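You operate a simulated robot arm through the tools that you are given. There is no shell and no other tool. Be economical: measure what you need, move in short steps, check, and stop when the job is done.

The job below is to be done with a simulated robot arm. You get a single attempt, and the scene is never put back.

Task
Charge the tank till the motor cuts out, then set 5 bar.
Fine: regulator fully down first; switch to AUTO, watch the run lamp go out, set the regulator by its gauge, switch off. The tank stays charged.

It is judged by the outcome, as a careful person would: the job done as asked, and still so three seconds after it is handed in. It fails if anything else is knocked over, pushed out of place, dropped, spilled or broken.

Robot
A 7-joint arm with a two-finger parallel gripper, fixed in place. Base frame: the origin is at the foot of the arm, x ahead of it, y to its left, z up. Units: mm, degrees, N and s.
Its first joint turns from -166.0 to 166.0 degrees. Payload 4.4 kg.
The tool frame sits at the grasp point between the pads (the TCP): z along the fingers, y along the line on which they close. The tips reach 23 mm beyond it. Largest opening 94 mm; finger width 38, thickness 10; the body of the gripper, 54 by 96 mm, starts 39 mm behind the TCP.
Orientation is told as [roll, pitch, yaw] about the base's x, y, z axes, in that order, counted from this pose: with the fingers straight down and closing along the base's y, the tool's x points along the base's -x, its y along +y and its z along -z.

Tools
- The arm moves only by the tool servo_tool. Its argument "series" is a list of rows, each an object (a shift or turn left out is 0, a gripper value left out holds the last) with "slide": the shift along the tool's x, y, z in mm, a list of three; "turn": the turn, a rotation vector about the tool's x, y, z in degrees, a list of three. In form: [{"slide": [dx, dy, dz], "turn": [ax, ay, az]}, ...]. A call has 1 to 12 rows; each row shifts and turns the commanded pose from where the row before left it, along the tool's axes as they then stand. "jaw" is the finger opening in mm, from 0 to 94, set as the call begins (left out, the last holds). A row lasts 0.2 s, in which the tool goes at most 50 mm and 8.6 degrees; a call with a longer step from one row to the next is refused whole, and so is a gripper value outside its range. Where a pose cannot be reached the arm comes as near as it can. A force on the tool above 40 N (or 10 N above the force at the start of the call, whichever is more), or a blocked arm, ends the call early, and 0.2 s more pass. The fingers move at their own pace (about 72 mm/s each) and stop on an object; they squeeze with about 42 N. The grip force told is the motor's: it shows also when the fingers shut on nothing. Time passes only in rows, and 0.2 s behind the last, so rows that do not move let the fingers close. It gives the time, the measured TCP pose, the force on the tool (base axes), the opening and the grip force at its end, in the units of the frame above (readings bear some noise).
- Cameras (640 x 400 px; columns grow to the right, rows downward): "scene" is fixed at [42.9, -657, 1342.4]; the picture's right is [0.81, -0.59, 0.00], its down [-0.24, -0.33, -0.91] and it looks along [0.54, 0.74, -0.41] (base axes); focal length 330 px, centre (320, 200). "wrist" rides on the gripper at [86, 16, -74] in the tool frame; the picture's right is [-0.18, 0.98, 0.00], its down [-0.58, -0.11, -0.81] and it looks along [-0.79, -0.15, 0.59] (tool axes); focal length 243 px, centre (320, 200). There is no depth. A picture from a camera that has moved, and an enlarged one, comes with that camera's place and axes in the base frame and with its lens. The place of the scene camera against the robot may be out by one fixed shift of up to 18 mm in any direction.
- grab_frame(camera): a new picture of that camera. No time passes.
- close_up(camera, box): a new picture of the part [left, top, right, bottom] of that camera's present view, enlarged. No time passes.
- sign_off(): hands the job in; it is judged then, once.

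Go step by step. Nothing tells you positions but the pictures and the camera data: compare them with the known pose of the tool, close in by small moves and look again before you grip or let go. The budget is 120 turns and 64 pictures, counting those below and the enlarged ones. Unless the task says otherwise, let go and move clear before handing in, and close with one line.

The tools are called as a command line: name --argument value ..., lists and objects as JSON in quotes. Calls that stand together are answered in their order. servo_tool: Moves the arm, as the interface text tells. Its arguments: {"type":"object","properties":{"series":{"type":"array"},"jaw":{"type":"number"}},"required":["series"]} The other tools are called the same way: grab_frame (camera) takes a picture; close_up (camera, box) takes an enlarged picture of a part of a camera's view; sign_off () hands the job in.

At the start:

```text
clock: 0.0
tool_pos: [728.4, 330.4, 997.2]
tcp_rot: [0.0, 0.0, 0.0]
force: [0.4, 0.9, -0.3]
width: 94.2
finger_force: 0.1
```

scene: 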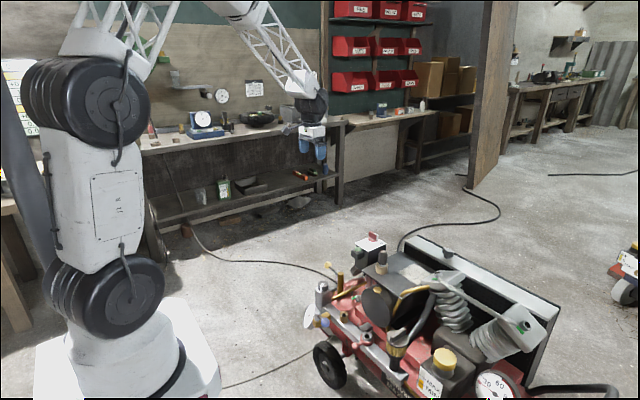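
wrist: 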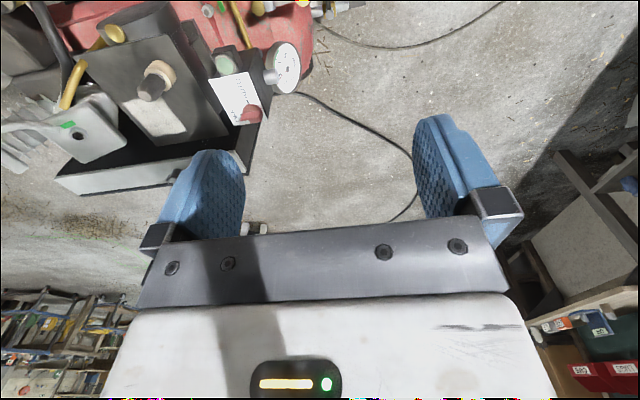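

I see a compressor at the lower right of the scene view; the tool is above and beyond it. I'll look closer at the compressor's controls.

close_up --camera "scene" --box '[290, 220, 450, 320]'

close_up --camera "scene" --box '[290, 220, 578, 400]'

close_up --camera "wrist" --box '[0, 0, 320, 200]'

```text
4.00 times, centred on (370, 270) of scene
camera zoom: at [42.9, -657.0, 1342.4], right [0.81, -0.59, 0.0], down [-0.24, -0.33, -0.91], along [0.54, 0.74, -0.41], focal length 1322 px, centre (120, -80)
```

zoom: 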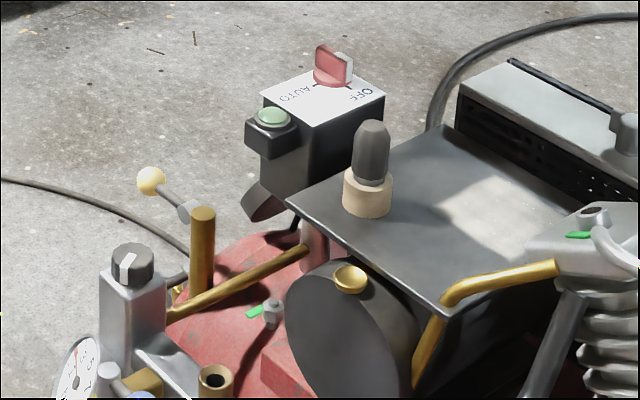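

```text
2.22 times, centred on (434, 310) of scene
camera zoom: at [42.9, -657.0, 1342.4], right [0.81, -0.59, 0.0], down [-0.24, -0.33, -0.91], along [0.54, 0.74, -0.41], focal length 734 px, centre (67, -44)
```

zoom: 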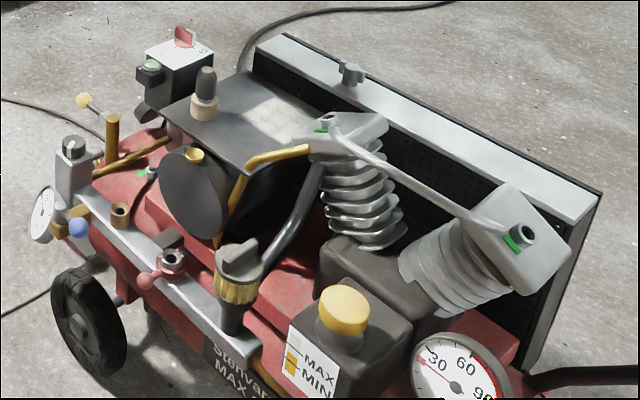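

```text
2.00 times, centred on (160, 100) of wrist
camera zoom: at [640.0, 347.1, 1071.1], right [0.18, 0.98, 0.0], down [0.58, -0.11, 0.81], along [0.79, -0.15, -0.59], focal length 485 px, centre (640, 400)
```

zoom: 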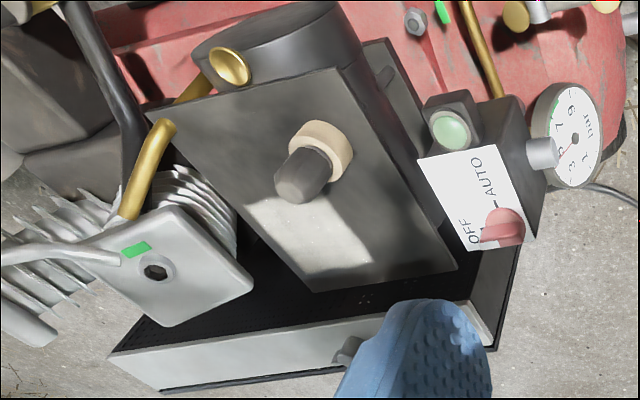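

I see a switch box with red OFF/AUTO knob (about x 900, y 154, z 645), with a gauge behind it, and a manifold with a regulator candidate nearer to the base. I need finer looks at the knobs and gauges.

close_up --camera "scene" --box '[296, 260, 376, 340]'

close_up --camera "scene" --box '[340, 310, 440, 400]'

close_up --camera "wrist" --box '[200, 20, 320, 140]'

```text
5.00 times, centred on (336, 300) of scene
camera zoom: at [42.9, -657.0, 1342.4], right [0.81, -0.59, 0.0], down [-0.24, -0.33, -0.91], along [0.54, 0.74, -0.41], focal length 1653 px, centre (240, -300)
```

zoom: 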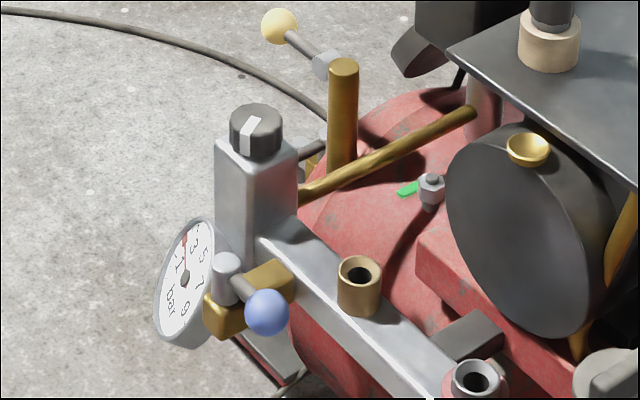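

```text
4.44 times, centred on (390, 355) of scene
camera zoom: at [42.9, -657.0, 1342.4], right [0.81, -0.59, 0.0], down [-0.24, -0.33, -0.91], along [0.54, 0.74, -0.41], focal length 1469 px, centre (9, -489)
```

zoom: 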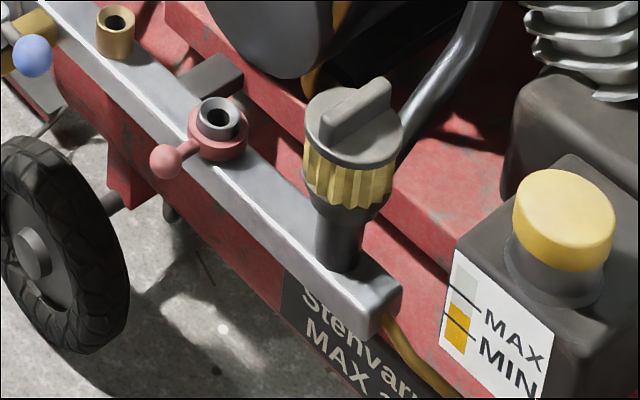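

```text
3.33 times, centred on (260, 80) of wrist
camera zoom: at [640.0, 347.1, 1071.1], right [0.18, 0.98, 0.0], down [0.58, -0.11, 0.81], along [0.79, -0.15, -0.59], focal length 809 px, centre (520, 600)
```

zoom: 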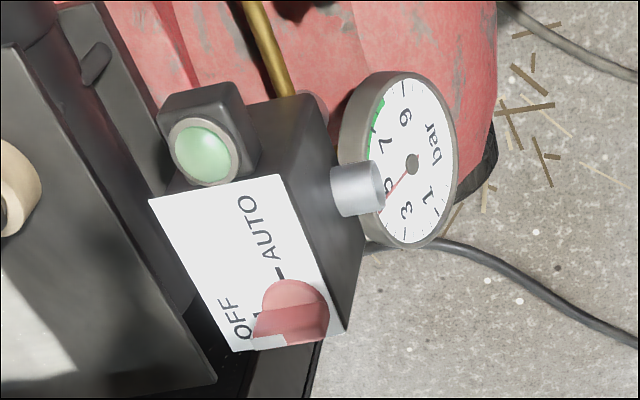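

The regulator seems to be the grey body with the black knob and its own gauge (about 2 bar now); the tank gauge behind the switch reads ~4.5. I'll shift at height to view the regulator with the wrist camera.

servo_tool --series '[{"slide": [24, -42, 0]}, {"slide": [24, -42, 0]}, {"slide": [24, -42, 0]}, {"slide": [24, -42, 0]}, {"slide": [24, -42, 0]}, {"slide": [24, -42, 0]}]'

grab_frame --camera "wrist"

```text
clock: 1.4
tool_pos: [582.9, 79.2, 995.3]
tcp_rot: [0.0, 0.0, 0.1]
force: [0.7, -1.1, 0.0]
width: 93.9
finger_force: 0.1
```

```text
55 pictures are left
camera wrist: at [495.3, 94.6, 1069.7], right [0.18, 0.98, 0.0], down [0.58, -0.11, 0.81], along [0.79, -0.15, -0.59], focal length 243 px, centre (320, 200)
```

wrist: 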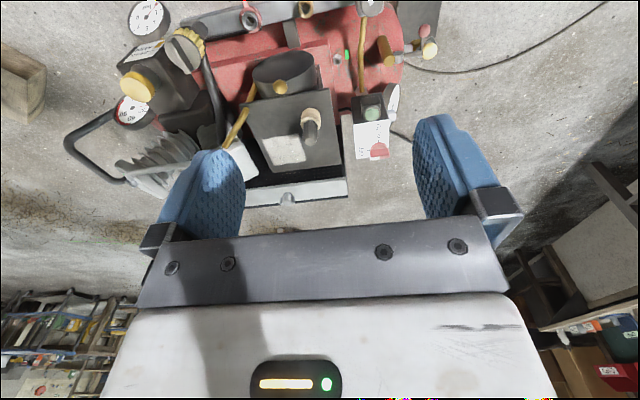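

The compressor spans the view; another gauge appears next to the wing knob. I'll back up to see the front panel.

servo_tool --series '[{"slide": [45, -20, 0]}, {"slide": [45, -20, 0]}, {"slide": [45, -10, 0]}, {"slide": [45, 0, 0]}, {"slide": [0, 0, 0]}]'

grab_frame --camera "wrist"

```text
clock: 2.6
tool_pos: [402.8, 29.1, 995.8]
tcp_rot: [0.0, 0.0, 0.1]
force: [-0.5, -0.2, -0.8]
width: 93.9
finger_force: 0.0
```

```text
54 pictures are left
camera wrist: at [315.4, 45.6, 1069.8], right [0.18, 0.98, 0.0], down [0.58, -0.11, 0.81], along [0.79, -0.15, -0.59], focal length 243 px, centre (320, 200)
```

wrist: 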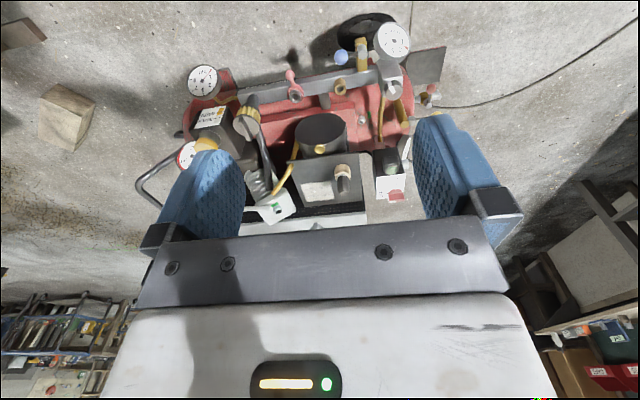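

close_up --camera "wrist" --box '[320, 10, 448, 90]'

close_up --camera "wrist" --box '[170, 50, 330, 150]'

close_up --camera "wrist" --box '[340, 80, 460, 210]'

```text
5.00 times, centred on (384, 50) of wrist
camera zoom: at [315.4, 45.6, 1069.8], right [0.18, 0.98, 0.0], down [0.58, -0.11, 0.81], along [0.79, -0.15, -0.59], focal length 1213 px, centre (0, 950)
```

zoom: 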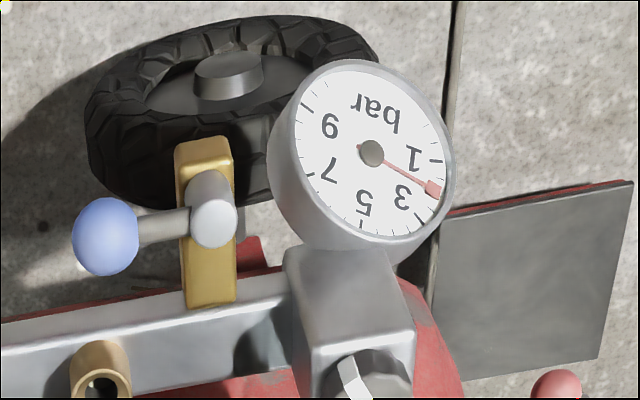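

```text
4.00 times, centred on (250, 100) of wrist
camera zoom: at [315.4, 45.6, 1069.8], right [0.18, 0.98, 0.0], down [0.58, -0.11, 0.81], along [0.79, -0.15, -0.59], focal length 970 px, centre (600, 600)
```

zoom: 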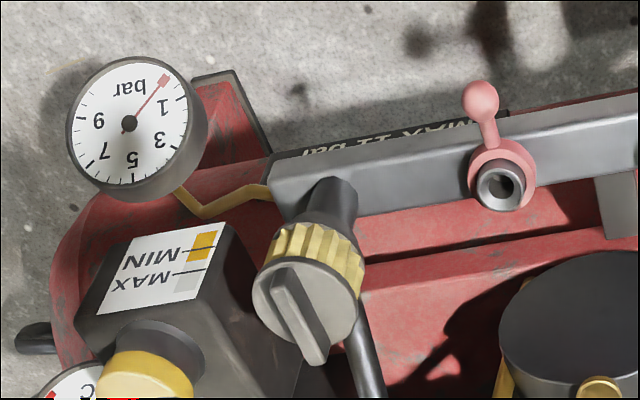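

```text
3.08 times, centred on (400, 145) of wrist
camera zoom: at [315.4, 45.6, 1069.8], right [0.18, 0.98, 0.0], down [0.58, -0.11, 0.81], along [0.79, -0.15, -0.59], focal length 746 px, centre (74, 369)
```

zoom: 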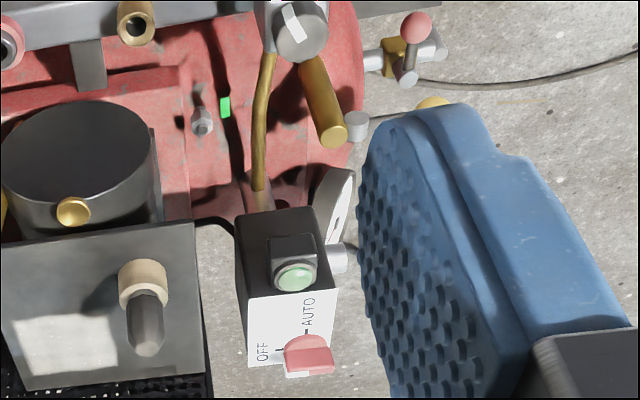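

The grey regulator knob looks to be near (662, 167, 480). I'll get closer for a precise view of it and its surroundings.

servo_tool --series '[{"slide": [-26, 20, 40]}, {"slide": [-26, 20, 40]}, {"slide": [-26, 20, 40]}, {"slide": [-26, 20, 40]}, {"slide": [-26, 20, 40]}, {"slide": [-26, 20, 40]}, {"slide": [0, 0, 0]}]'

grab_frame --camera "wrist"

```text
refused: row 1 steps farther than a row can; nothing moved
```

```text
50 pictures are left
camera wrist: at [315.4, 45.6, 1069.8], right [0.18, 0.98, 0.0], down [0.58, -0.11, 0.81], along [0.79, -0.15, -0.59], focal length 243 px, centre (320, 200)
```

wrist: 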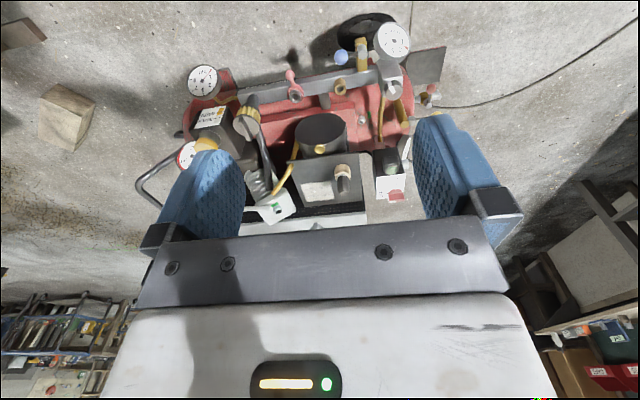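

The step was slightly too long; repeating with shorter rows.

servo_tool --series '[{"slide": [-22, 17, 35]}, {"slide": [-22, 17, 35]}, {"slide": [-22, 17, 35]}, {"slide": [-22, 17, 35]}, {"slide": [-22, 17, 35]}, {"slide": [-22, 17, 35]}, {"slide": [-22, 17, 35]}, {"slide": [0, 0, 0]}]'

grab_frame --camera "wrist"

```text
clock: 4.4
tool_pos: [557.6, 147.6, 752.2]
tcp_rot: [-0.1, 0.0, 0.1]
force: [0.1, -0.1, -1.0]
width: 94.1
finger_force: 0.0
```

```text
49 pictures are left
camera wrist: at [469.9, 163.5, 826.1], right [0.18, 0.98, 0.0], down [0.58, -0.11, 0.81], along [0.79, -0.15, -0.59], focal length 243 px, centre (320, 200)
```

wrist: 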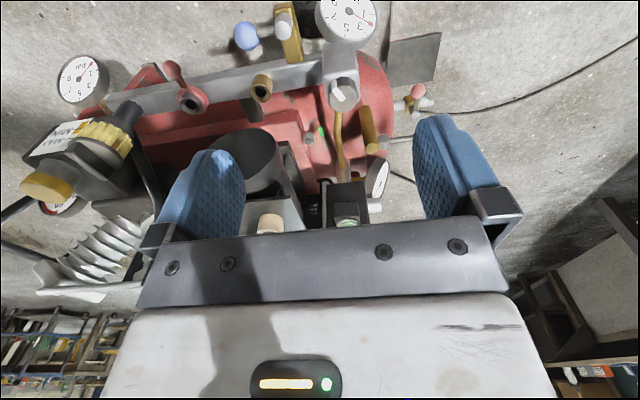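

close_up --camera "wrist" --box '[220, 0, 460, 150]'

close_up --camera "wrist" --box '[20, 40, 212, 160]'

close_up --camera "scene" --box '[280, 240, 440, 340]'

```text
2.67 times, centred on (340, 75) of wrist
camera zoom: at [469.9, 163.5, 826.1], right [0.18, 0.98, 0.0], down [0.58, -0.11, 0.81], along [0.79, -0.15, -0.59], focal length 647 px, centre (267, 533)
```

zoom: 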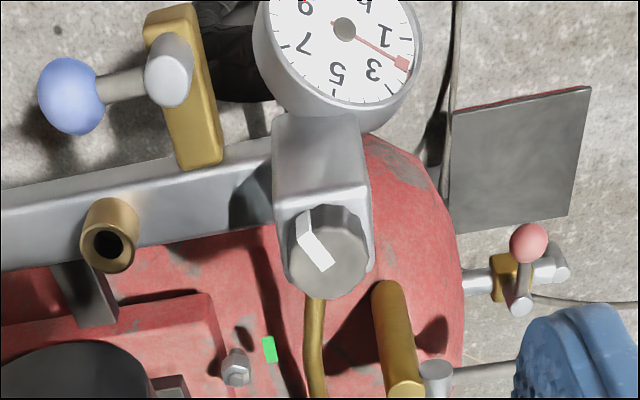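

```text
3.33 times, centred on (116, 100) of wrist
camera zoom: at [469.9, 163.5, 826.1], right [0.18, 0.98, 0.0], down [0.58, -0.11, 0.81], along [0.79, -0.15, -0.59], focal length 809 px, centre (1000, 533)
```

zoom: 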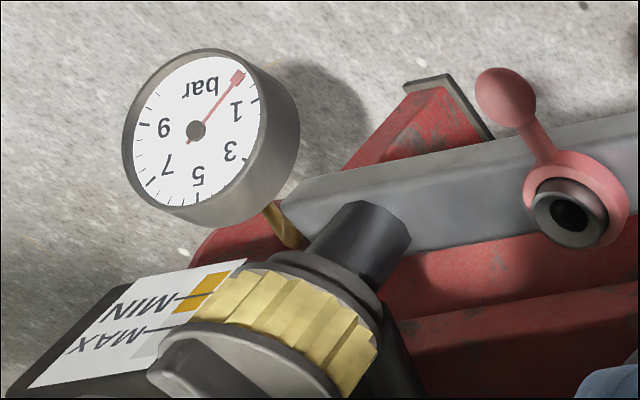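

```text
4.00 times, centred on (360, 290) of scene
camera zoom: at [42.9, -657.0, 1342.4], right [0.81, -0.59, 0.0], down [-0.24, -0.33, -0.91], along [0.54, 0.74, -0.41], focal length 1322 px, centre (160, -160)
```

zoom: 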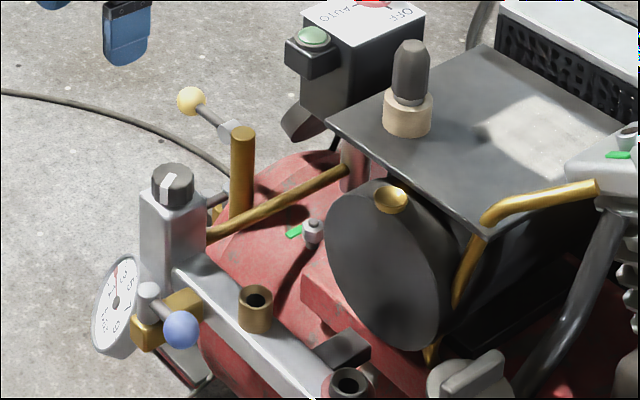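

The grey knob sits on the pipe-fed body with its own gauge at 2 bar; estimate (638, 161, 530). I'll move above it for a second look.

servo_tool --series '[{"slide": [-40, 7, 25]}, {"slide": [-40, 7, 25]}, {"slide": [0, 0, 0]}]'

close_up --camera "wrist" --box '[200, 0, 440, 150]'

```text
clock: 5.2
tool_pos: [635.8, 161.8, 701.9]
tcp_rot: [0.0, 0.0, 0.0]
force: [0.1, -0.4, 0.2]
width: 93.9
finger_force: 0.1
```

```text
2.67 times, centred on (320, 75) of wrist
camera zoom: at [550.2, 178.3, 775.5], right [0.18, 0.98, 0.0], down [0.58, -0.11, 0.81], along [0.79, -0.15, -0.59], focal length 647 px, centre (320, 533)
```

zoom: 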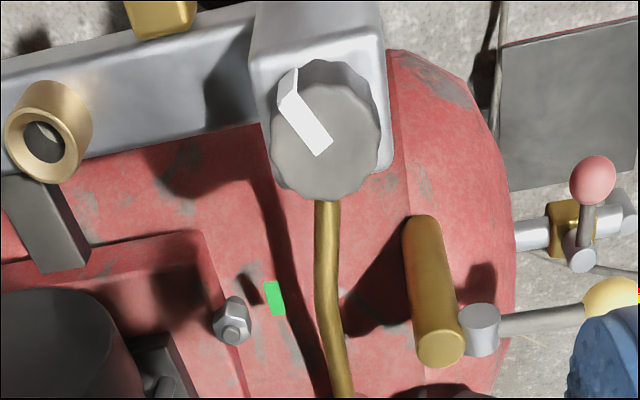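

Triangulated knob top: about (664, 160, 497), 43 mm wide. I'll line up above it and check at mid-height.

servo_tool --series '[{"slide": [-28, -2, 20]}, {"slide": [0, 0, 40]}, {"slide": [0, 0, 40]}, {"slide": [0, 0, 0]}]'

grab_frame --camera "wrist"

close_up --camera "scene" --box '[280, 220, 440, 340]'

```text
clock: 6.2
tool_pos: [665.4, 159.2, 601.7]
tcp_rot: [0.1, 0.0, 0.0]
force: [0.1, 0.3, -0.3]
width: 94.2
finger_force: 0.1
```

```text
44 pictures are left
camera wrist: at [577.7, 175.9, 675.4], right [0.18, 0.98, 0.0], down [0.58, -0.11, 0.81], along [0.79, -0.15, -0.59], focal length 243 px, centre (320, 200)
```

wrist: 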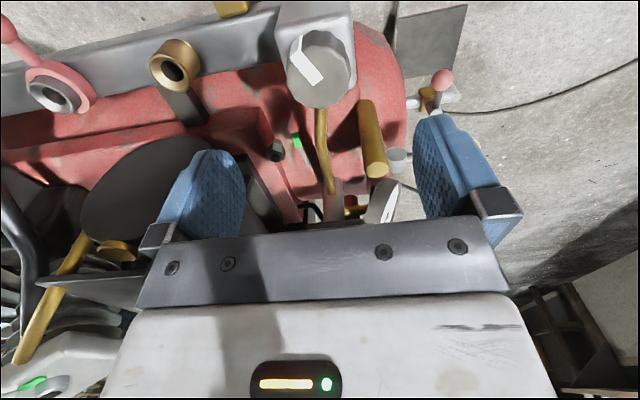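

```text
3.33 times, centred on (360, 280) of scene
camera zoom: at [42.9, -657.0, 1342.4], right [0.81, -0.59, 0.0], down [-0.24, -0.33, -0.91], along [0.54, 0.74, -0.41], focal length 1102 px, centre (187, -67)
```

zoom: 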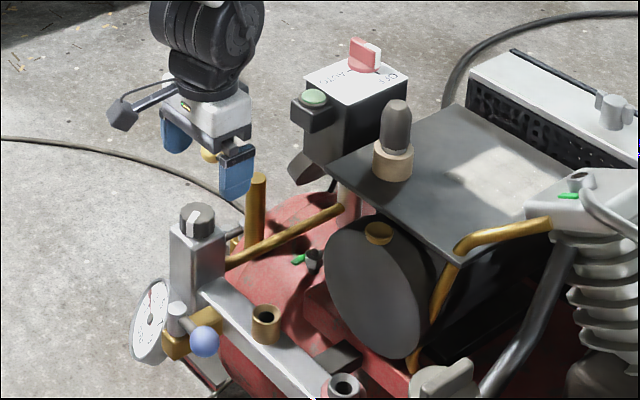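

The combined views suggest the knob top is nearer (648, 162, 524). I'll shift and lower a bit, then check again.

servo_tool --series '[{"slide": [16, 3, 0]}, {"slide": [0, 0, 22]}, {"slide": [0, 0, 0]}]'

grab_frame --camera "wrist"

close_up --camera "scene" --box '[290, 250, 386, 310]'

```text
clock: 7.0
tool_pos: [649.8, 163.1, 580.7]
tcp_rot: [0.1, 0.0, -0.1]
force: [-0.1, 0.7, -0.3]
width: 93.8
finger_force: 0.0
```

```text
42 pictures are left
camera wrist: at [562.0, 179.2, 653.8], right [0.18, 0.98, 0.0], down [0.58, -0.11, 0.81], along [0.79, -0.15, -0.59], focal length 243 px, centre (320, 200)
```

wrist: 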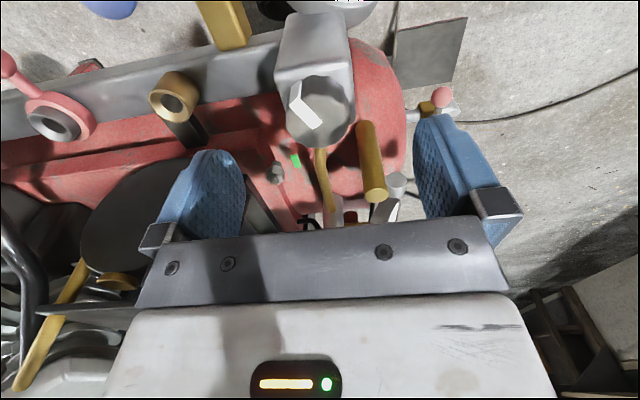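

```text
6.67 times, centred on (338, 280) of scene
camera zoom: at [42.9, -657.0, 1342.4], right [0.81, -0.59, 0.0], down [-0.24, -0.33, -0.91], along [0.54, 0.74, -0.41], focal length 2204 px, centre (200, -333)
```

zoom: 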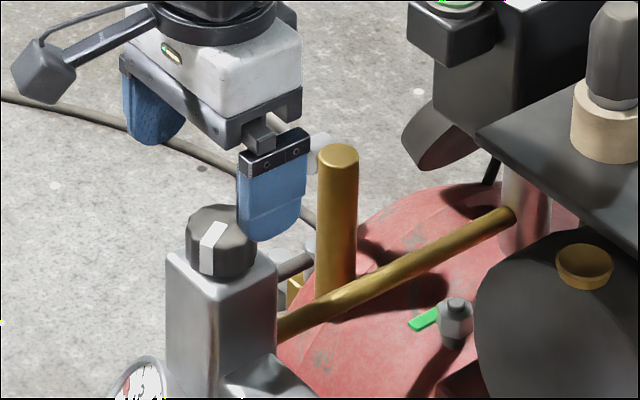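

I'll zoom in on the knob itself to separate its top face from its side.

close_up --camera "wrist" --box '[256, 50, 384, 150]'

```text
4.00 times, centred on (320, 100) of wrist
camera zoom: at [562.0, 179.2, 653.8], right [0.18, 0.98, 0.0], down [0.58, -0.11, 0.81], along [0.79, -0.15, -0.59], focal length 970 px, centre (320, 600)
```

zoom: 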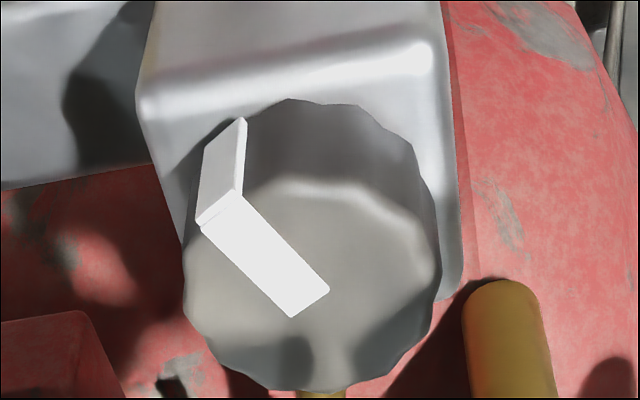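

Knob top is now at about (655, 161, 529), 40 mm across. I'll descend to it and close.

servo_tool --series '[{"slide": [-5, -2, 15]}, {"slide": [0, 0, 15]}, {"slide": [0, 0, 11]}, {"slide": [0, 0, 0]}]'

grab_frame --camera "wrist"

close_up --camera "scene" --box '[290, 260, 386, 320]'

```text
clock: 8.0
tool_pos: [655.1, 161.1, 538.1]
tcp_rot: [0.0, 0.0, 0.0]
force: [0.4, -0.1, 0.7]
width: 94.1
finger_force: 0.0
```

```text
39 pictures are left
camera wrist: at [567.2, 177.2, 613.4], right [0.18, 0.98, 0.0], down [0.58, -0.11, 0.81], along [0.79, -0.15, -0.59], focal length 243 px, centre (320, 200)
```

wrist: 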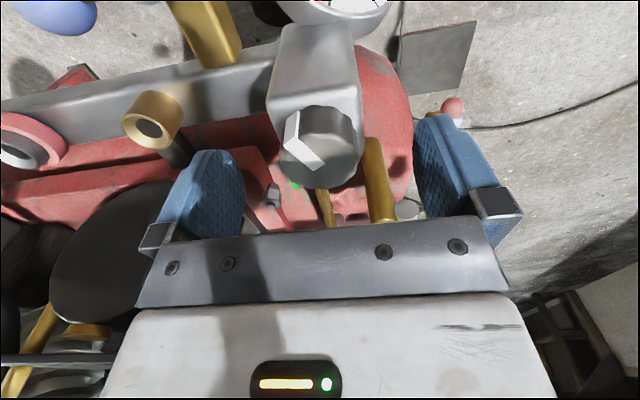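

```text
6.67 times, centred on (338, 290) of scene
camera zoom: at [42.9, -657.0, 1342.4], right [0.81, -0.59, 0.0], down [-0.24, -0.33, -0.91], along [0.54, 0.74, -0.41], focal length 2204 px, centre (200, -400)
```

zoom: 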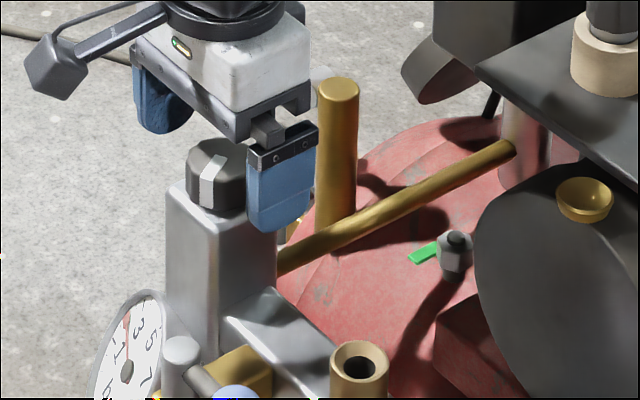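

Aligned within a few mm; lowering 4 mm more and closing on the knob.

servo_tool --series '[{"slide": [2, 0, 4]}, {"slide": [0, 0, 0]}]'

servo_tool --series '[{"slide": [0, 0, 0]}, {"slide": [0, 0, 0]}, {"slide": [0, 0, 0]}]' --jaw 30

grab_frame --camera "wrist"

```text
clock: 8.6
tool_pos: [652.8, 161.7, 535.8]
tcp_rot: [0.0, 0.0, 0.0]
force: [0.4, -0.7, -0.4]
width: 94.1
finger_force: 0.1
```

```text
clock: 9.4
tool_pos: [653.7, 160.5, 535.5]
tcp_rot: [-0.1, 0.0, 0.2]
force: [0.5, -8.4, 2.1]
width: 39.5
finger_force: 44.4
```

```text
37 pictures are left
camera wrist: at [565.2, 176.8, 609.3], right [0.18, 0.98, 0.0], down [0.58, -0.11, 0.81], along [0.79, -0.15, -0.59], focal length 243 px, centre (320, 200)
```

wrist: 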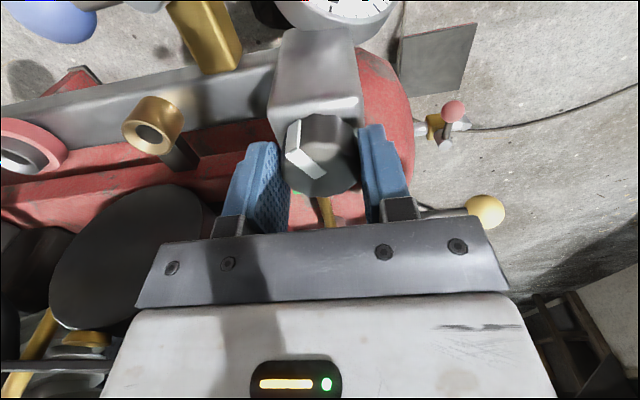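

The knob is gripped at 39.5 mm. I'll turn it counter-clockwise 40° and watch its gauge.

servo_tool --series '[{"slide": [0, -1, 0]}, {"turn": [0, 0, -8]}, {"turn": [0, 0, -8]}, {"turn": [0, 0, -8]}, {"turn": [0, 0, -8]}, {"turn": [0, 0, -8]}, {"slide": [0, 0, 0]}]'

close_up --camera "scene" --box '[290, 264, 386, 344]'

```text
clock: 11.0
tool_pos: [653.0, 158.8, 536.1]
tcp_rot: [0.0, 0.1, 40.1]
force: [6.1, -29.2, 13.6]
width: 39.3
finger_force: 45.1
```

```text
5.00 times, centred on (338, 304) of scene
camera zoom: at [42.9, -657.0, 1342.4], right [0.81, -0.59, 0.0], down [-0.24, -0.33, -0.91], along [0.54, 0.74, -0.41], focal length 1653 px, centre (230, -320)
```

zoom: 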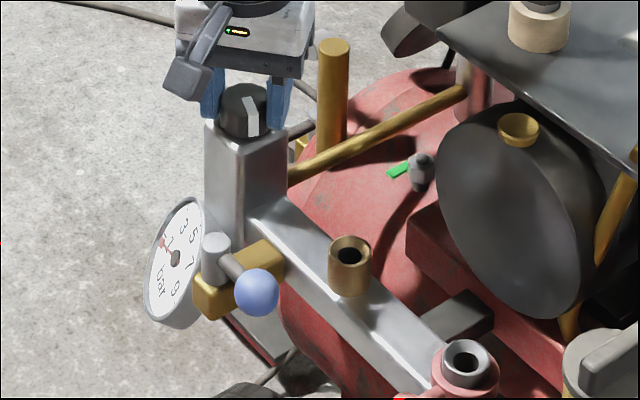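

The gauge fell from 2 to about 1, so this is the regulator and counter-clockwise is down. I'll relieve the side force and keep turning.

servo_tool --series '[{"slide": [1.2, -1.4, 0]}, {"turn": [0, 0, -8]}, {"turn": [0, 0, -8]}, {"turn": [0, 0, -8]}, {"turn": [0, 0, -8]}, {"slide": [0, 0, 0]}]'

close_up --camera "scene" --box '[290, 264, 386, 344]'

```text
clock: 12.5
tool_pos: [653.6, 157.5, 535.1]
tcp_rot: [0.0, 0.0, 72.1]
force: [6.8, -5.9, -0.9]
width: 39.7
finger_force: 45.2
stopped in row 6: the force on the tool passed its limit (the readings are from after the stop); the commanded pose is now the measured one
```

```text
5.00 times, centred on (338, 304) of scene
camera zoom: at [42.9, -657.0, 1342.4], right [0.81, -0.59, 0.0], down [-0.24, -0.33, -0.91], along [0.54, 0.74, -0.41], focal length 1653 px, centre (230, -320)
```

zoom: 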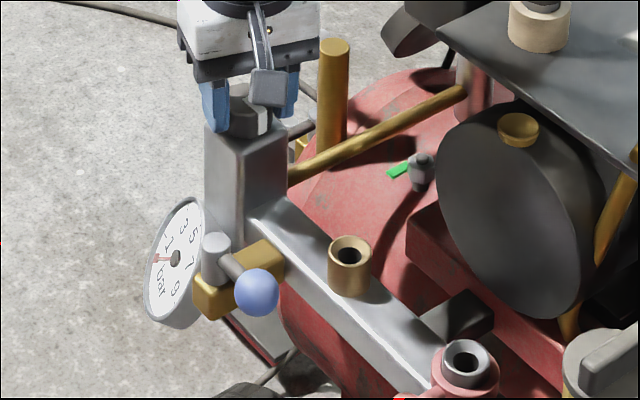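

The needle is close to zero; I'll try a little further to see if this is the stop, and zoom the gauge.

servo_tool --series '[{"slide": [0, 0, 0]}, {"turn": [0, 0, -5]}, {"turn": [0, 0, -5]}, {"turn": [0, 0, -5]}]'

close_up --camera "scene" --box '[306, 300, 338, 332]'

```text
clock: 13.5
tool_pos: [654.9, 157.5, 535.4]
tcp_rot: [0.0, 0.0, 87.1]
force: [22.3, -11.2, -7.8]
width: 40.1
finger_force: 45.3
```

```text
12.50 times, centred on (322, 316) of scene
camera zoom: at [42.9, -657.0, 1342.4], right [0.81, -0.59, 0.0], down [-0.24, -0.33, -0.91], along [0.54, 0.74, -0.41], focal length 4132 px, centre (295, -1250)
```

zoom: 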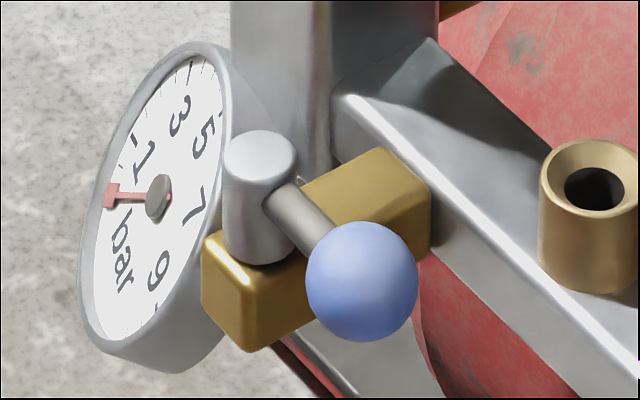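

The needle is about at zero. I'll check the knob mark from the wrist view and turn a bit further to confirm the stop.

close_up --camera "wrist" --box '[240, 60, 400, 220]'

servo_tool --series '[{"slide": [0, -1, 0]}, {"turn": [0, 0, -6]}, {"turn": [0, 0, -6]}, {"turn": [0, 0, -6]}]'

close_up --camera "wrist" --box '[240, 60, 400, 220]'

```text
2.50 times, centred on (320, 140) of wrist
camera zoom: at [632.8, 71.9, 609.6], right [-0.97, 0.23, 0.0], down [0.14, 0.57, 0.81], along [0.19, 0.78, -0.59], focal length 606 px, centre (320, 350)
```

zoom: 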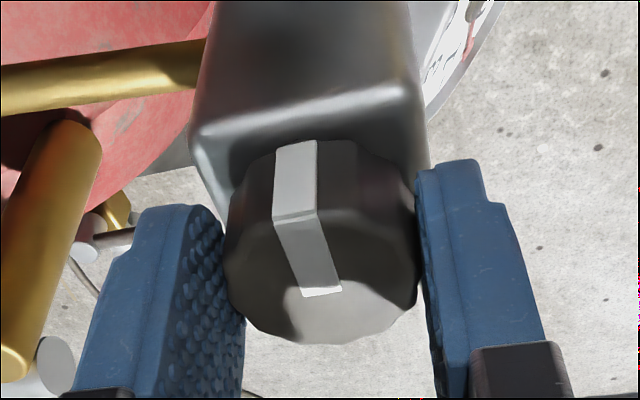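

```text
clock: 14.5
tool_pos: [656.2, 157.3, 535.4]
tcp_rot: [-0.2, -0.1, 105.2]
force: [24.5, -4.9, -4.3]
width: 39.5
finger_force: 44.5
```

```text
2.50 times, centred on (320, 140) of wrist
camera zoom: at [661.2, 70.0, 609.5], right [-1.0, -0.08, 0.0], down [-0.05, 0.59, 0.81], along [-0.06, 0.8, -0.59], focal length 606 px, centre (320, 350)
```

zoom: 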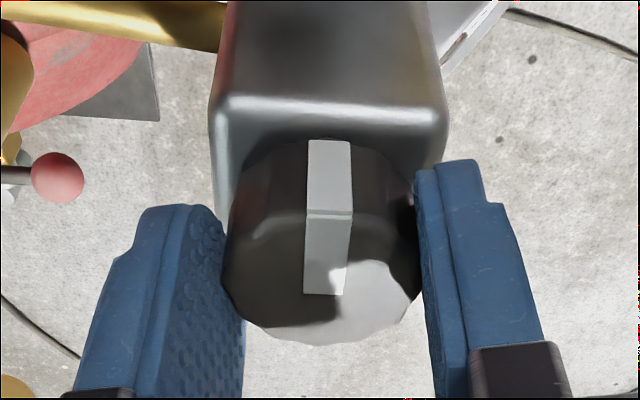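

The mark stayed put while the fingers slipped, so the regulator is at its bottom stop. Releasing, lifting and turning back.

servo_tool --series '[{"slide": [0, 0, 0]}, {"slide": [0, 0, 0]}, {"slide": [0, 0, 0]}]' --jaw 94

servo_tool --series '[{"slide": [0, 0, -40]}, {"slide": [0, 0, -45]}, {"slide": [0, 0, -45], "turn": [0, 0, 8]}, {"slide": [0, 0, -45], "turn": [0, 0, 8]}, {"slide": [0, 0, -45], "turn": [0, 0, 8]}, {"turn": [0, 0, 8]}, {"turn": [0, 0, 8]}, {"turn": [0, 0, 8]}, {"turn": [0, 0, 8]}, {"turn": [0, 0, 8]}, {"turn": [0, 0, 8]}, {"turn": [0, 0, 8]}]'

servo_tool --series '[{"turn": [0, 0, 8]}, {"turn": [0, 0, 8]}, {"turn": [0, 0, 8]}, {"slide": [0, 0, 0]}]'

grab_frame --camera "wrist"

close_up --camera "scene" --box '[290, 220, 450, 330]'

```text
clock: 15.3
tool_pos: [653.6, 157.0, 536.1]
tcp_rot: [0.0, 0.0, 105.1]
force: [0.0, -0.2, -0.1]
width: 94.2
finger_force: 0.0
```

```text
clock: 17.9
tool_pos: [655.1, 157.5, 755.7]
tcp_rot: [0.0, 0.0, 25.0]
force: [0.6, 0.2, 0.7]
width: 94.2
finger_force: 0.0
```

```text
clock: 18.9
tool_pos: [655.2, 157.8, 755.8]
tcp_rot: [-0.1, -0.1, 1.0]
force: [0.8, 0.2, 0.4]
width: 94.4
finger_force: 0.0
```

```text
31 pictures are left
camera wrist: at [566.6, 171.9, 829.2], right [0.17, 0.99, 0.0], down [0.58, -0.1, 0.81], along [0.8, -0.13, -0.59], focal length 243 px, centre (320, 200)
```

wrist: 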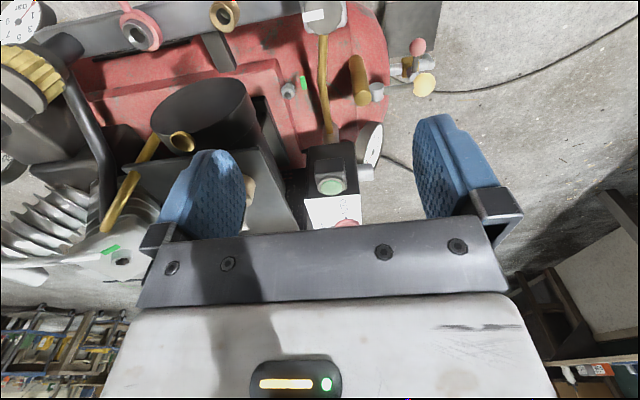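

```text
3.64 times, centred on (370, 275) of scene
camera zoom: at [42.9, -657.0, 1342.4], right [0.81, -0.59, 0.0], down [-0.24, -0.33, -0.91], along [0.54, 0.74, -0.41], focal length 1202 px, centre (138, -73)
```

zoom: 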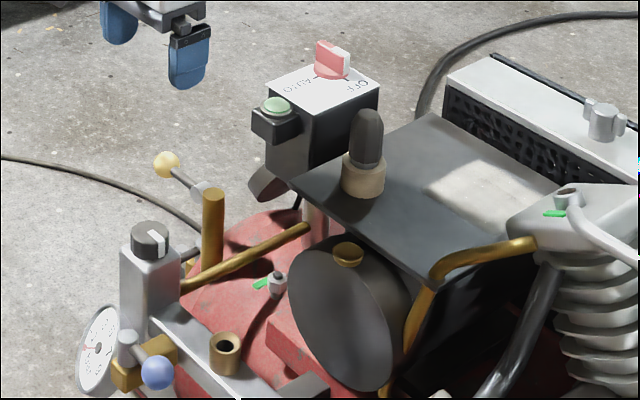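

Regulator gauge reads zero. Now I move forward above the switch area for a closer look.

servo_tool --series '[{"slide": [-45, 0, -15]}, {"slide": [-45, 0, -15]}, {"slide": [-45, 0, 0]}, {"slide": [0, 0, 0]}]'

close_up --camera "wrist" --box '[220, 0, 440, 170]'

```text
clock: 19.9
tool_pos: [789.7, 157.6, 785.2]
tcp_rot: [-0.1, -0.1, 1.0]
force: [-0.2, -0.7, 0.7]
width: 93.8
finger_force: 0.0
```

```text
2.35 times, centred on (330, 85) of wrist
camera zoom: at [701.0, 173.5, 859.3], right [0.17, 0.99, 0.0], down [0.58, -0.1, 0.81], along [0.8, -0.13, -0.59], focal length 571 px, centre (296, 471)
```

zoom: 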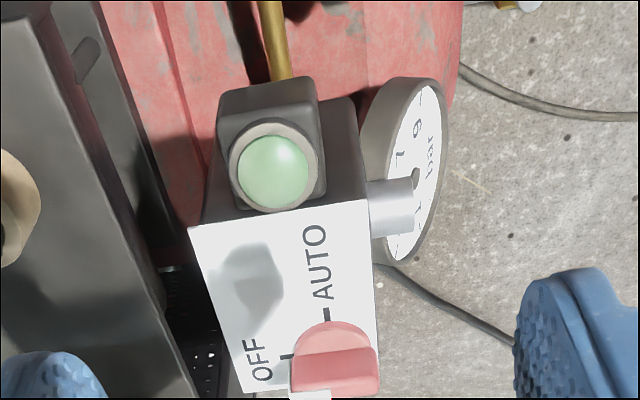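

Switch knob base centre is near (910, 160, 634). Moving over it for a closer look.

servo_tool --series '[{"slide": [-40, 0, 10]}, {"slide": [-40, 0, 10]}, {"slide": [-40, 1, 20]}, {"slide": [0, 0, 0]}]'

close_up --camera "wrist" --box '[240, 0, 400, 150]'

close_up --camera "scene" --box '[345, 210, 409, 260]'

```text
clock: 20.9
tool_pos: [910.3, 161.2, 747.8]
tcp_rot: [0.0, 0.0, 1.1]
force: [-0.5, 0.3, 0.3]
width: 93.9
finger_force: 0.0
```

```text
2.67 times, centred on (320, 75) of wrist
camera zoom: at [821.6, 177.2, 821.1], right [0.17, 0.99, 0.0], down [0.58, -0.1, 0.81], along [0.8, -0.13, -0.59], focal length 647 px, centre (320, 533)
```

zoom: 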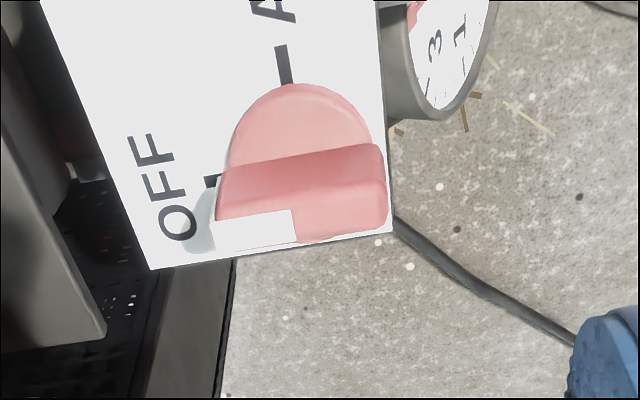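

```text
8.00 times, centred on (377, 235) of scene
camera zoom: at [42.9, -657.0, 1342.4], right [0.81, -0.59, 0.0], down [-0.24, -0.33, -0.91], along [0.54, 0.74, -0.41], focal length 2644 px, centre (-136, -80)
```

zoom: 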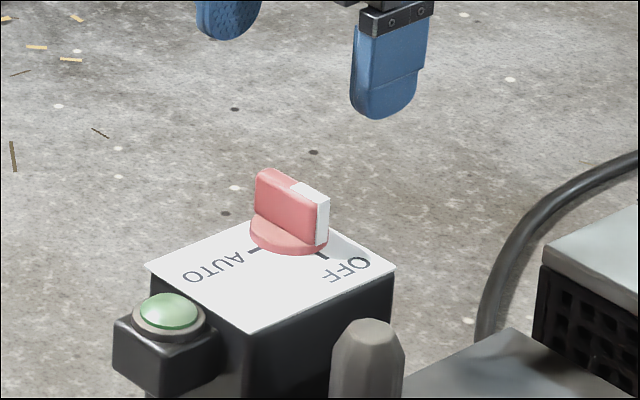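

The bar handle lies along y with its white end at OFF (−y); AUTO is toward −x, 90° clockwise. I'll turn the gripper to yaw 90 and narrow the jaws.

servo_tool --series '[{"turn": [0, 0, -8.1]}, {"turn": [0, 0, -8.1]}, {"turn": [0, 0, -8.1]}, {"turn": [0, 0, -8.1]}, {"turn": [0, 0, -8.1]}, {"turn": [0, 0, -8.1]}, {"turn": [0, 0, -8.1]}, {"turn": [0, 0, -8.1]}, {"turn": [0, 0, -8.1]}, {"turn": [0, 0, -8.1]}, {"turn": [0, 0, -8.1]}, {"slide": [0, 0, 0]}]' --jaw 56

servo_tool --series '[{"slide": [2, 2, 25]}, {"slide": [0, 0, 25]}, {"slide": [0, 0, 0]}]'

grab_frame --camera "wrist"

close_up --camera "scene" --box '[345, 210, 409, 260]'

```text
clock: 23.5
tool_pos: [909.2, 163.1, 745.1]
tcp_rot: [0.0, -0.1, 90.3]
force: [0.2, -0.1, -0.8]
width: 56.0
finger_force: 0.1
```

```text
clock: 24.3
tool_pos: [908.0, 161.1, 695.4]
tcp_rot: [-0.2, 0.0, 90.2]
force: [0.0, 0.4, -0.2]
width: 56.1
finger_force: 0.1
```

```text
26 pictures are left
camera wrist: at [890.7, 75.0, 769.8], right [-0.98, 0.18, 0.0], down [0.11, 0.58, 0.81], along [0.15, 0.79, -0.59], focal length 243 px, centre (320, 200)
```

wrist: 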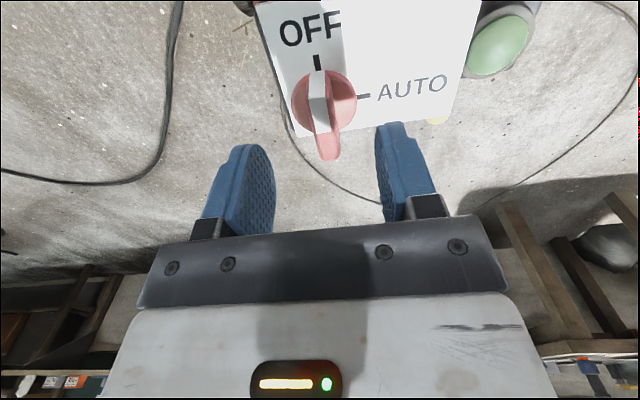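

```text
8.00 times, centred on (377, 235) of scene
camera zoom: at [42.9, -657.0, 1342.4], right [0.81, -0.59, 0.0], down [-0.24, -0.33, -0.91], along [0.54, 0.74, -0.41], focal length 2644 px, centre (-136, -80)
```

zoom: 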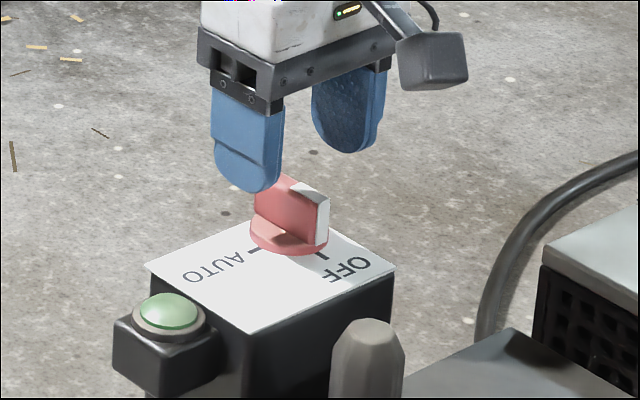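

Alignment within ~3 mm. I'll nudge, descend to z 672 and close on the bar.

servo_tool --series '[{"slide": [2, 2, 12]}, {"slide": [0, 0, 12]}, {"slide": [0, 0, 0]}]'

servo_tool --series '[{"slide": [0, 0, 0]}, {"slide": [0, 0, 0]}, {"slide": [0, 0, 0]}]' --jaw 5

grab_frame --camera "wrist"

```text
clock: 25.1
tool_pos: [906.6, 158.3, 672.6]
tcp_rot: [0.0, 0.0, 90.2]
force: [0.0, -0.9, 0.2]
width: 55.8
finger_force: 0.2
```

```text
clock: 25.9
tool_pos: [904.6, 159.2, 671.2]
tcp_rot: [0.0, 0.0, 90.1]
force: [-28.5, -1.4, 13.5]
width: 12.8
finger_force: 44.6
```

```text
24 pictures are left
camera wrist: at [887.8, 72.7, 745.8], right [-0.98, 0.18, 0.0], down [0.11, 0.58, 0.81], along [0.15, 0.79, -0.59], focal length 243 px, centre (320, 200)
```

wrist: 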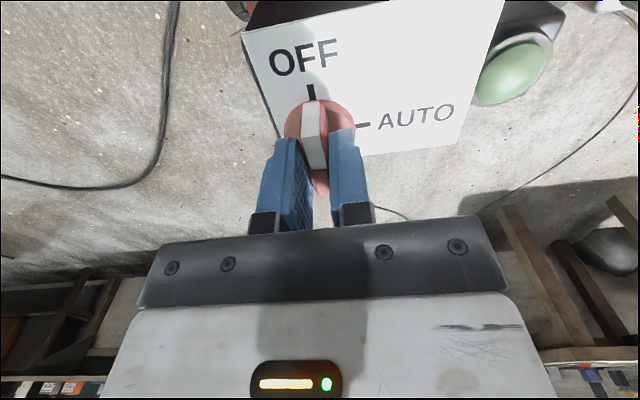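

Bar gripped (12.8 mm). I'll relieve the sideways force and turn clockwise toward AUTO.

servo_tool --series '[{"slide": [0, 2.5, 0]}, {"turn": [0, 0, 8]}, {"turn": [0, 0, 8]}, {"turn": [0, 0, 8]}, {"turn": [0, 0, 8]}, {"slide": [0, 0, 0]}]'

grab_frame --camera "wrist"

```text
clock: 26.8
tool_pos: [904.9, 158.2, 672.9]
tcp_rot: [-0.2, -0.1, 72.5]
force: [8.9, 0.6, -7.5]
width: 12.9
finger_force: 44.9
stopped in row 4: the force on the tool passed its limit (the readings are from after the stop); the commanded pose is now the measured one
```

```text
23 pictures are left
camera wrist: at [862.0, 81.6, 745.6], right [-0.88, 0.47, 0.0], down [0.28, 0.52, 0.81], along [0.38, 0.71, -0.59], focal length 243 px, centre (320, 200)
```

wrist: 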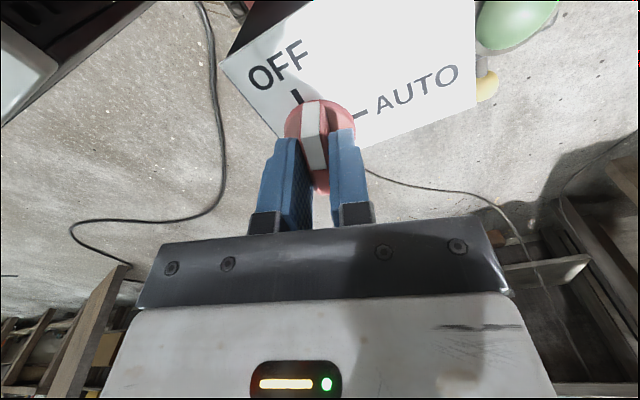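

The knob turned about 18° before the force limit; it seems to follow. Continuing in small steps.

servo_tool --series '[{"slide": [0, 0, 0]}, {"turn": [0, 0, 6]}, {"turn": [0, 0, 6]}, {"turn": [0, 0, 6]}, {"turn": [0, 0, 6]}, {"turn": [0, 0, 6]}, {"slide": [0, 0, 0]}]'

```text
clock: 28.4
tool_pos: [905.7, 157.5, 672.2]
tcp_rot: [-0.1, -0.2, 42.4]
force: [29.0, -7.6, -23.4]
width: 13.0
finger_force: 45.2
```

Turning well (yaw 42). I'll ease the side load and continue.

servo_tool --series '[{"slide": [-1.2, -1.8, 1]}, {"turn": [0, 0, 6]}, {"turn": [0, 0, 6]}, {"turn": [0, 0, 6]}, {"turn": [0, 0, 6]}, {"turn": [0, 0, 6]}, {"slide": [0, 0, 0]}]'

grab_frame --camera "wrist"

```text
clock: 30.0
tool_pos: [906.3, 157.1, 671.0]
tcp_rot: [0.0, -0.1, 12.5]
force: [-37.0, 5.4, 23.6]
width: 12.9
finger_force: 44.7
```

```text
22 pictures are left
camera wrist: at [817.0, 156.2, 744.6], right [-0.03, 1.0, 0.0], down [0.59, 0.02, 0.81], along [0.81, 0.03, -0.59], focal length 243 px, centre (320, 200)
```

wrist: 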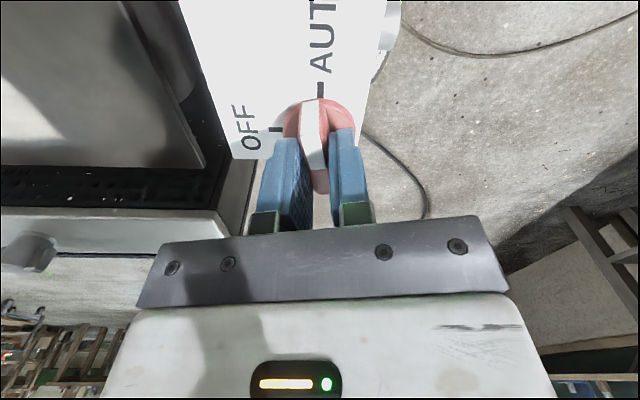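

Pointer is nearly at AUTO and the lamp seems to cast green light. Ease and finish the last ~12°.

servo_tool --series '[{"slide": [2, -0.5, -1]}, {"turn": [0, 0, 6]}, {"turn": [0, 0, 6]}, {"slide": [0, 0, 0]}]'

close_up --camera "scene" --box '[345, 210, 409, 260]'

```text
clock: 31.0
tool_pos: [904.8, 158.6, 671.7]
tcp_rot: [0.0, -0.3, 0.4]
force: [-5.4, 20.4, 3.8]
width: 14.4
finger_force: 10.8
```

```text
8.00 times, centred on (377, 235) of scene
camera zoom: at [42.9, -657.0, 1342.4], right [0.81, -0.59, 0.0], down [-0.24, -0.33, -0.91], along [0.54, 0.74, -0.41], focal length 2644 px, centre (-136, -80)
```

zoom: 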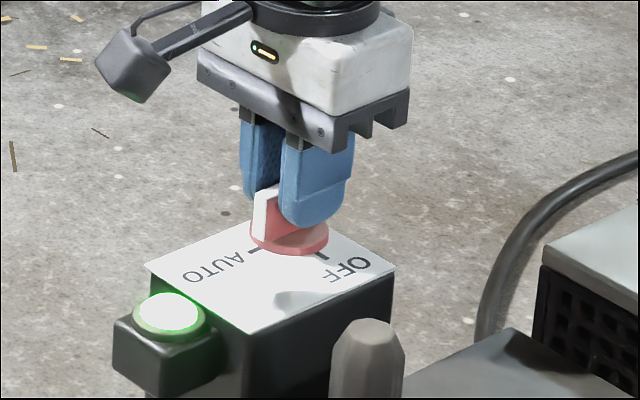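

Lamp is lit and the switch is at AUTO. Releasing, lifting clear and waiting for the cut-out.

servo_tool --series '[{"slide": [0, 0, 0]}, {"slide": [0, 0, 0]}, {"slide": [0, 0, -30]}, {"slide": [0, 0, -45]}, {"slide": [0, 0, -30]}, {"slide": [45, 0, 0]}, {"slide": [45, 0, 0]}, {"slide": [45, 0, 0]}, {"slide": [0, 0, 0]}]' --jaw 56

close_up --camera "wrist" --box '[220, 0, 440, 170]'

```text
clock: 33.0
tool_pos: [770.7, 156.3, 776.6]
tcp_rot: [0.0, -0.1, 0.4]
force: [0.2, 0.2, -0.4]
width: 55.9
finger_force: 0.1
```

```text
2.35 times, centred on (330, 85) of wrist
camera zoom: at [682.7, 172.2, 849.7], right [0.18, 0.98, 0.0], down [0.58, -0.1, 0.81], along [0.8, -0.14, -0.59], focal length 571 px, centre (296, 471)
```

zoom: 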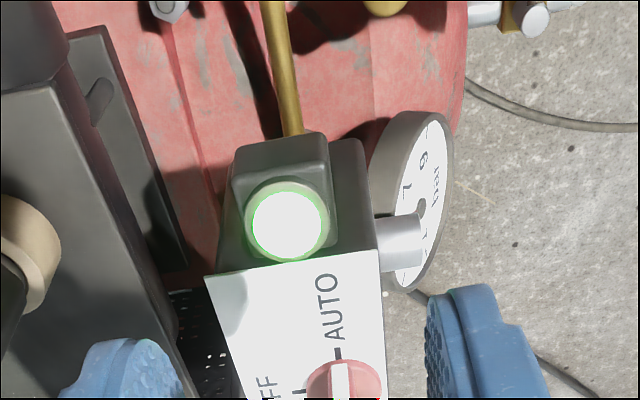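

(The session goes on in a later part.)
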